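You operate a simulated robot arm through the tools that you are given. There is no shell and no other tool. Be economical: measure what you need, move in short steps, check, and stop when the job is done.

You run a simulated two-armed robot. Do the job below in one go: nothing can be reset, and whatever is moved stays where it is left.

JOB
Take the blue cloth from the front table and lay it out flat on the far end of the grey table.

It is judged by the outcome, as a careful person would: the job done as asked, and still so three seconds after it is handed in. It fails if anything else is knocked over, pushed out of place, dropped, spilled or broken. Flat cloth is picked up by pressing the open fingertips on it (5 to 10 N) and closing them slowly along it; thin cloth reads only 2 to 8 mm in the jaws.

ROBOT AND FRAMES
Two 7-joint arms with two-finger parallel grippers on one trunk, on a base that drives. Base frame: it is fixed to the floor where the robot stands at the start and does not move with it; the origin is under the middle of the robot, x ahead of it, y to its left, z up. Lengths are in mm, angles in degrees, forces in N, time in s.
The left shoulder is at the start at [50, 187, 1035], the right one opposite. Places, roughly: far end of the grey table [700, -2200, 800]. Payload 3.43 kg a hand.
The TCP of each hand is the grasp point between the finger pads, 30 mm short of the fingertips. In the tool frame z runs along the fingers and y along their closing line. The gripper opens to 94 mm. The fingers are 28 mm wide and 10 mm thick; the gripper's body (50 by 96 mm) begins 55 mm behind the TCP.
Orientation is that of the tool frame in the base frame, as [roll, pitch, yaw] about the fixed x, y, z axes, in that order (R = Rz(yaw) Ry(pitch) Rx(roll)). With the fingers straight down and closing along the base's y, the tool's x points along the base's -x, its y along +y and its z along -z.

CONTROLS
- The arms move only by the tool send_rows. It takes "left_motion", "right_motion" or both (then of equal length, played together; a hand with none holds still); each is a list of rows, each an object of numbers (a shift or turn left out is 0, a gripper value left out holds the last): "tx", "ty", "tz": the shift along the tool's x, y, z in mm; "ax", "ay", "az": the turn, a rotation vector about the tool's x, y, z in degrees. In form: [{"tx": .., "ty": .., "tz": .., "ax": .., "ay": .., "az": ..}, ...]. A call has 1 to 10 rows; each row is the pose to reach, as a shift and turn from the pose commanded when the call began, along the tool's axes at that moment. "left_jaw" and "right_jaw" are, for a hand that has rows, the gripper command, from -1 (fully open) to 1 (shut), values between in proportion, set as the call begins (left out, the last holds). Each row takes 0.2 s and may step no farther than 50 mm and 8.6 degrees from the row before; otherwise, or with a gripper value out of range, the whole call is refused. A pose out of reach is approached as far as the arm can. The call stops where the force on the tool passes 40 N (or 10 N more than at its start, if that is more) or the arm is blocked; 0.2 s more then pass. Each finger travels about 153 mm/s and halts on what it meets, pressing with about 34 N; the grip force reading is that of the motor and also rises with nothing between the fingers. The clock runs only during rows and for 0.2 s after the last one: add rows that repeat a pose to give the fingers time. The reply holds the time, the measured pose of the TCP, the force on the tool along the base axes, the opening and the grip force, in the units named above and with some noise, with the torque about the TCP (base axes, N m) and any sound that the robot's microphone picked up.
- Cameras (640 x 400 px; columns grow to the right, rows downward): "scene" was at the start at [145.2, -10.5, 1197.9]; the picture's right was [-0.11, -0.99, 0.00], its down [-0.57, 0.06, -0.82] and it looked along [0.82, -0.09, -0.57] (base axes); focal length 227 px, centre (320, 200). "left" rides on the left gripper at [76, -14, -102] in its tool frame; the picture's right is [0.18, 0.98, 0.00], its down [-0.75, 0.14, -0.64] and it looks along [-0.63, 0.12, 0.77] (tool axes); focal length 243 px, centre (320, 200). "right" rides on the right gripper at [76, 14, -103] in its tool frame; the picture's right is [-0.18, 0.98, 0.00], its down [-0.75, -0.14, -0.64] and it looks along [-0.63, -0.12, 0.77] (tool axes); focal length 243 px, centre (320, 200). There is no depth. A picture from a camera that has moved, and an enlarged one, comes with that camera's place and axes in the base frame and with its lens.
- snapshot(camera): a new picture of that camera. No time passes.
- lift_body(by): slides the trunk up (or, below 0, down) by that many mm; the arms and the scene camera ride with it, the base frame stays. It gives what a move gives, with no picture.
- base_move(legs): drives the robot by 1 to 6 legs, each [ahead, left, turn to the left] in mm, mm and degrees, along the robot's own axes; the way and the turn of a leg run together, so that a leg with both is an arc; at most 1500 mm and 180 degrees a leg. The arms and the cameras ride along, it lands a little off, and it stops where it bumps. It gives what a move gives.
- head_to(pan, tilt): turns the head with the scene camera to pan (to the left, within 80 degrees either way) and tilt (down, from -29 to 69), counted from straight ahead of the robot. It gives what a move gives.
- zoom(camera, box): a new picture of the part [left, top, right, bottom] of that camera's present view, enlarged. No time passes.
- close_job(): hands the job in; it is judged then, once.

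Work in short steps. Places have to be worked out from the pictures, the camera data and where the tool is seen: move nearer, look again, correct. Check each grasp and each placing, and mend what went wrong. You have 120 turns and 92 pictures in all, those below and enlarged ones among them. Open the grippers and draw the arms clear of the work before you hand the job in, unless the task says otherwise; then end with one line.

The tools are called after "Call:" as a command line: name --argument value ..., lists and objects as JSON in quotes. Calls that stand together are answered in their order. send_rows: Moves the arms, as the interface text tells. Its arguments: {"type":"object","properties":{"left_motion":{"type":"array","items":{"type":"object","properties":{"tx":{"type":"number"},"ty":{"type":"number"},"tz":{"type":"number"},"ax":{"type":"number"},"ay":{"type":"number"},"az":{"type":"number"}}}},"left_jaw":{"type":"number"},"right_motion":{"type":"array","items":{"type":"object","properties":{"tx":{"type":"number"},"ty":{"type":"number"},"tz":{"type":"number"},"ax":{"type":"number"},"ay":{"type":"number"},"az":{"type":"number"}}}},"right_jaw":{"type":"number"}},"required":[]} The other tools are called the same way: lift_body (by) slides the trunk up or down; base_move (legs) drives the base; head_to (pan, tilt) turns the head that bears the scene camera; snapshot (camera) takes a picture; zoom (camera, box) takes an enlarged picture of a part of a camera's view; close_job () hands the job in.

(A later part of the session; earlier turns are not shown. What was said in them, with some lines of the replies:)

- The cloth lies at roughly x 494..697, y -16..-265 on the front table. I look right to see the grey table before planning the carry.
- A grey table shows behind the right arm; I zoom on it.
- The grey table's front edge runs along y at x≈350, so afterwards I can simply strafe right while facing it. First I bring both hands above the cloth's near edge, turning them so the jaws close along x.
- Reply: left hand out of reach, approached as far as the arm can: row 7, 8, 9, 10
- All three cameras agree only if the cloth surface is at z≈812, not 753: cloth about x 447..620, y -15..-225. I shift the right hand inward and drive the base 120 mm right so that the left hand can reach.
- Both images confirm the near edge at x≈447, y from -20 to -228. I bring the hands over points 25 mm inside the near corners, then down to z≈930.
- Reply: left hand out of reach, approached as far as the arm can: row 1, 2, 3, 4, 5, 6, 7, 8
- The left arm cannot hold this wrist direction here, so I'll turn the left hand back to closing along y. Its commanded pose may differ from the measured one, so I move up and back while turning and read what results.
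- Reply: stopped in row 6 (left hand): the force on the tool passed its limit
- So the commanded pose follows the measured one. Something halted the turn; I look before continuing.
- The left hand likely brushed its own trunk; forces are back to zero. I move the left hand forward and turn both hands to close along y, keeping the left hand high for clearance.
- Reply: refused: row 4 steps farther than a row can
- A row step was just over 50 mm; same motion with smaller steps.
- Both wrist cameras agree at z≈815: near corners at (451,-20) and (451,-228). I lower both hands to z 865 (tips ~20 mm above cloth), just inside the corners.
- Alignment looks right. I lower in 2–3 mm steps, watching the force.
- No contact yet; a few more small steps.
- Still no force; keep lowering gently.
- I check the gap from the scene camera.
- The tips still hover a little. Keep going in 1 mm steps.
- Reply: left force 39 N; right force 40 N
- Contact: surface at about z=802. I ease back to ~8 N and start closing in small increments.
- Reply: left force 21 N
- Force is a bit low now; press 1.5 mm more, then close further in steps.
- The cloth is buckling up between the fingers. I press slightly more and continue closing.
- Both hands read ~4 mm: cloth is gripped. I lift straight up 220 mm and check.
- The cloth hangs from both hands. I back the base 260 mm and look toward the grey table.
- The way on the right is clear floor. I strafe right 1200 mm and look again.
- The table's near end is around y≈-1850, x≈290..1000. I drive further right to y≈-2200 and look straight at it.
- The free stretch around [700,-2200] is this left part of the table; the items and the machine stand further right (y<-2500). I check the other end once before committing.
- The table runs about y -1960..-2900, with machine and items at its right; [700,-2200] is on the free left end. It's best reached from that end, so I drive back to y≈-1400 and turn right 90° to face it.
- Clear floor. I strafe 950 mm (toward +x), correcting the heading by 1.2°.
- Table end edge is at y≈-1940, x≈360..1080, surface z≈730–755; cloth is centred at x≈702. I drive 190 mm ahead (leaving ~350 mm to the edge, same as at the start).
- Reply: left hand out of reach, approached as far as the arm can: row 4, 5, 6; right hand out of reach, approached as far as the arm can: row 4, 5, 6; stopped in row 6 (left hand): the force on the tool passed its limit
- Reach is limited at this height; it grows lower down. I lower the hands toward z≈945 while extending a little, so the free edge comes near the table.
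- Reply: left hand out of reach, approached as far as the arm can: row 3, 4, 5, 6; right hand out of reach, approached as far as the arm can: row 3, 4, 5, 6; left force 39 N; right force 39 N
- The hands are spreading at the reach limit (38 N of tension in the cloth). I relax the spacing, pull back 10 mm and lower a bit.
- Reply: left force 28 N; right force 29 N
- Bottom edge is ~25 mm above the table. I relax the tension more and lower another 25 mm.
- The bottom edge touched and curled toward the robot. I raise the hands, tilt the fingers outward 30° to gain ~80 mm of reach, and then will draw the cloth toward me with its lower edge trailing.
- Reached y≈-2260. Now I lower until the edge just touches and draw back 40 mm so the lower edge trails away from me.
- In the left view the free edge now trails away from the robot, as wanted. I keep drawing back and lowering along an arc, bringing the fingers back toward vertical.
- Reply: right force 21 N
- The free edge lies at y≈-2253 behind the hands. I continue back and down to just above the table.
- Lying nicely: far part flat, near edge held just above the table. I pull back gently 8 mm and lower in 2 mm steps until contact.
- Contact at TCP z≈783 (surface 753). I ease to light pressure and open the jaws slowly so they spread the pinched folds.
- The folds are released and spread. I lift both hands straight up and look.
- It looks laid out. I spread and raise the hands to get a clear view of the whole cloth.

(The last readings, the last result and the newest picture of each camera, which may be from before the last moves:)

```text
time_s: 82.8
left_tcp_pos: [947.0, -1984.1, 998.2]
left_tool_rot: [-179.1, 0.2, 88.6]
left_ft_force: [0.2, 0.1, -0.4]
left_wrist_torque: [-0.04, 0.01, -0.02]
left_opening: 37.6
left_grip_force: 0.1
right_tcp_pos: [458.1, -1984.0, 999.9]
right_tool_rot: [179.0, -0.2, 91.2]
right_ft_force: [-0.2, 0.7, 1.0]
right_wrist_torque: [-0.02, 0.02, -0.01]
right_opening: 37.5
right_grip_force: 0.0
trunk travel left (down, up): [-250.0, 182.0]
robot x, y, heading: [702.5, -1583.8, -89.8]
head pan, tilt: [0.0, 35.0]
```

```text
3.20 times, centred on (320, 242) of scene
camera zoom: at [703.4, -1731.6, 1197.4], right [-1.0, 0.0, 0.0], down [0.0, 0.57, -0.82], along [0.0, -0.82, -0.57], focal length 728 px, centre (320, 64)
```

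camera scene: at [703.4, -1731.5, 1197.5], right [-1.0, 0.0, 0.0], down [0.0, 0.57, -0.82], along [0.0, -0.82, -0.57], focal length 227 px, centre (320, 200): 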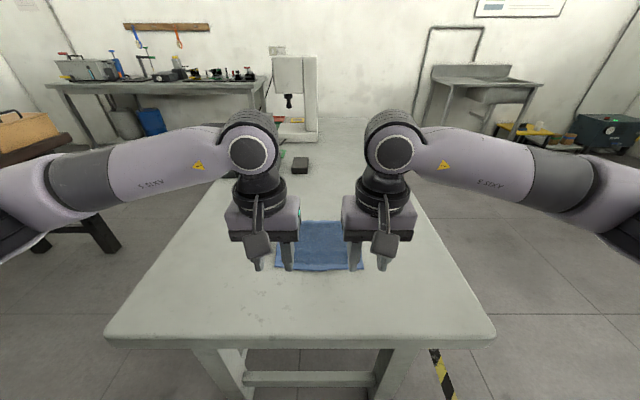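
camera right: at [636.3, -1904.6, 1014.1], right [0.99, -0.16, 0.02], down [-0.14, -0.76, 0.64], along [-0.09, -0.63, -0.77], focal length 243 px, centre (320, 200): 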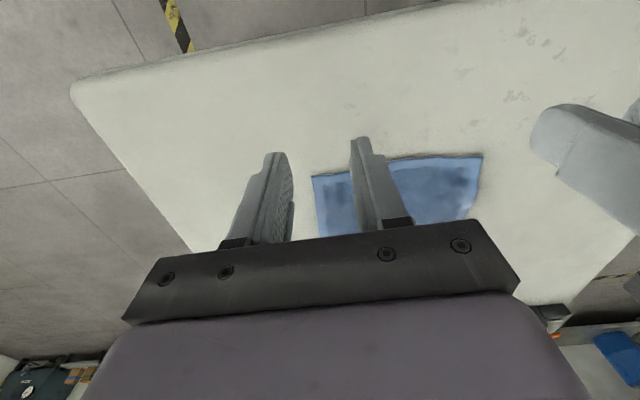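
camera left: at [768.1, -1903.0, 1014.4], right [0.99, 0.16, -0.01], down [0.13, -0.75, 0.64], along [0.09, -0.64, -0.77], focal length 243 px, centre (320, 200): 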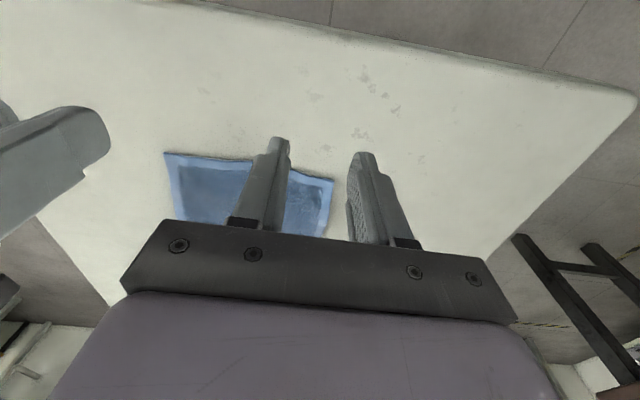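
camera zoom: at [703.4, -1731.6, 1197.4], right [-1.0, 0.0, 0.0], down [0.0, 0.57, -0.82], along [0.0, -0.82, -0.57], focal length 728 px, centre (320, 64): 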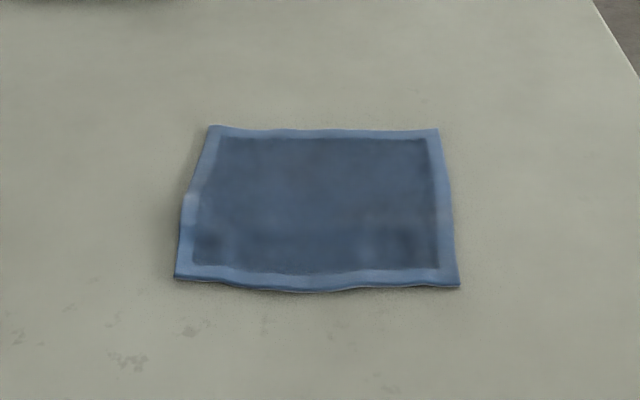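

The cloth lies flat and unfolded, centred at about [705,-2173] on the free end. I back the robot away 250 mm so that the arms are clear, and take a last look.

Call:
base_move --legs '[[-250, 0, 0]]'

Call:
snapshot --camera "scene"

```text
time_s: 84.6
left_tcp_pos: [947.3, -1735.5, 998.5]
left_tool_rot: [-179.3, 0.1, 88.7]
left_ft_force: [0.3, -0.1, 0.8]
left_wrist_torque: [-0.01, 0.0, 0.01]
left_opening: 37.4
left_grip_force: 0.1
right_tcp_pos: [459.3, -1735.2, 998.8]
right_tool_rot: [179.0, -0.1, 91.3]
right_ft_force: [-0.7, -0.4, 0.1]
right_wrist_torque: [0.01, 0.03, 0.03]
right_opening: 37.5
right_grip_force: 0.1
trunk travel left (down, up): [-250.0, 182.0]
robot x, y, heading: [705.5, -1336.9, -90.1]
head pan, tilt: [0.0, 35.0]
```

```text
33 pictures are left
camera scene: at [703.5, -1482.5, 1197.5], right [-1.0, 0.0, 0.0], down [0.0, 0.57, -0.82], along [0.0, -0.82, -0.57], focal length 227 px, centre (320, 200)
```

scene: 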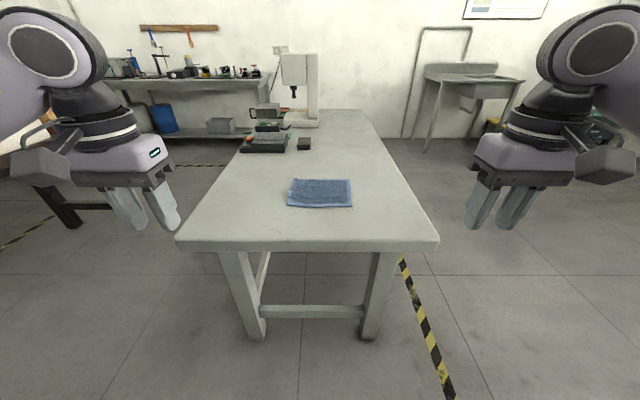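

The cloth lies flat at the named place, nothing else has been disturbed, and the hands are open and clear. I hand the job in.

Call:
close_job

```text
The job is handed in.
```

The blue cloth is laid out flat on the grey table, centred at about [705, -2173]. I took "far end" to mean the clear end at your [700, -2200] mark, not the end with the machine.
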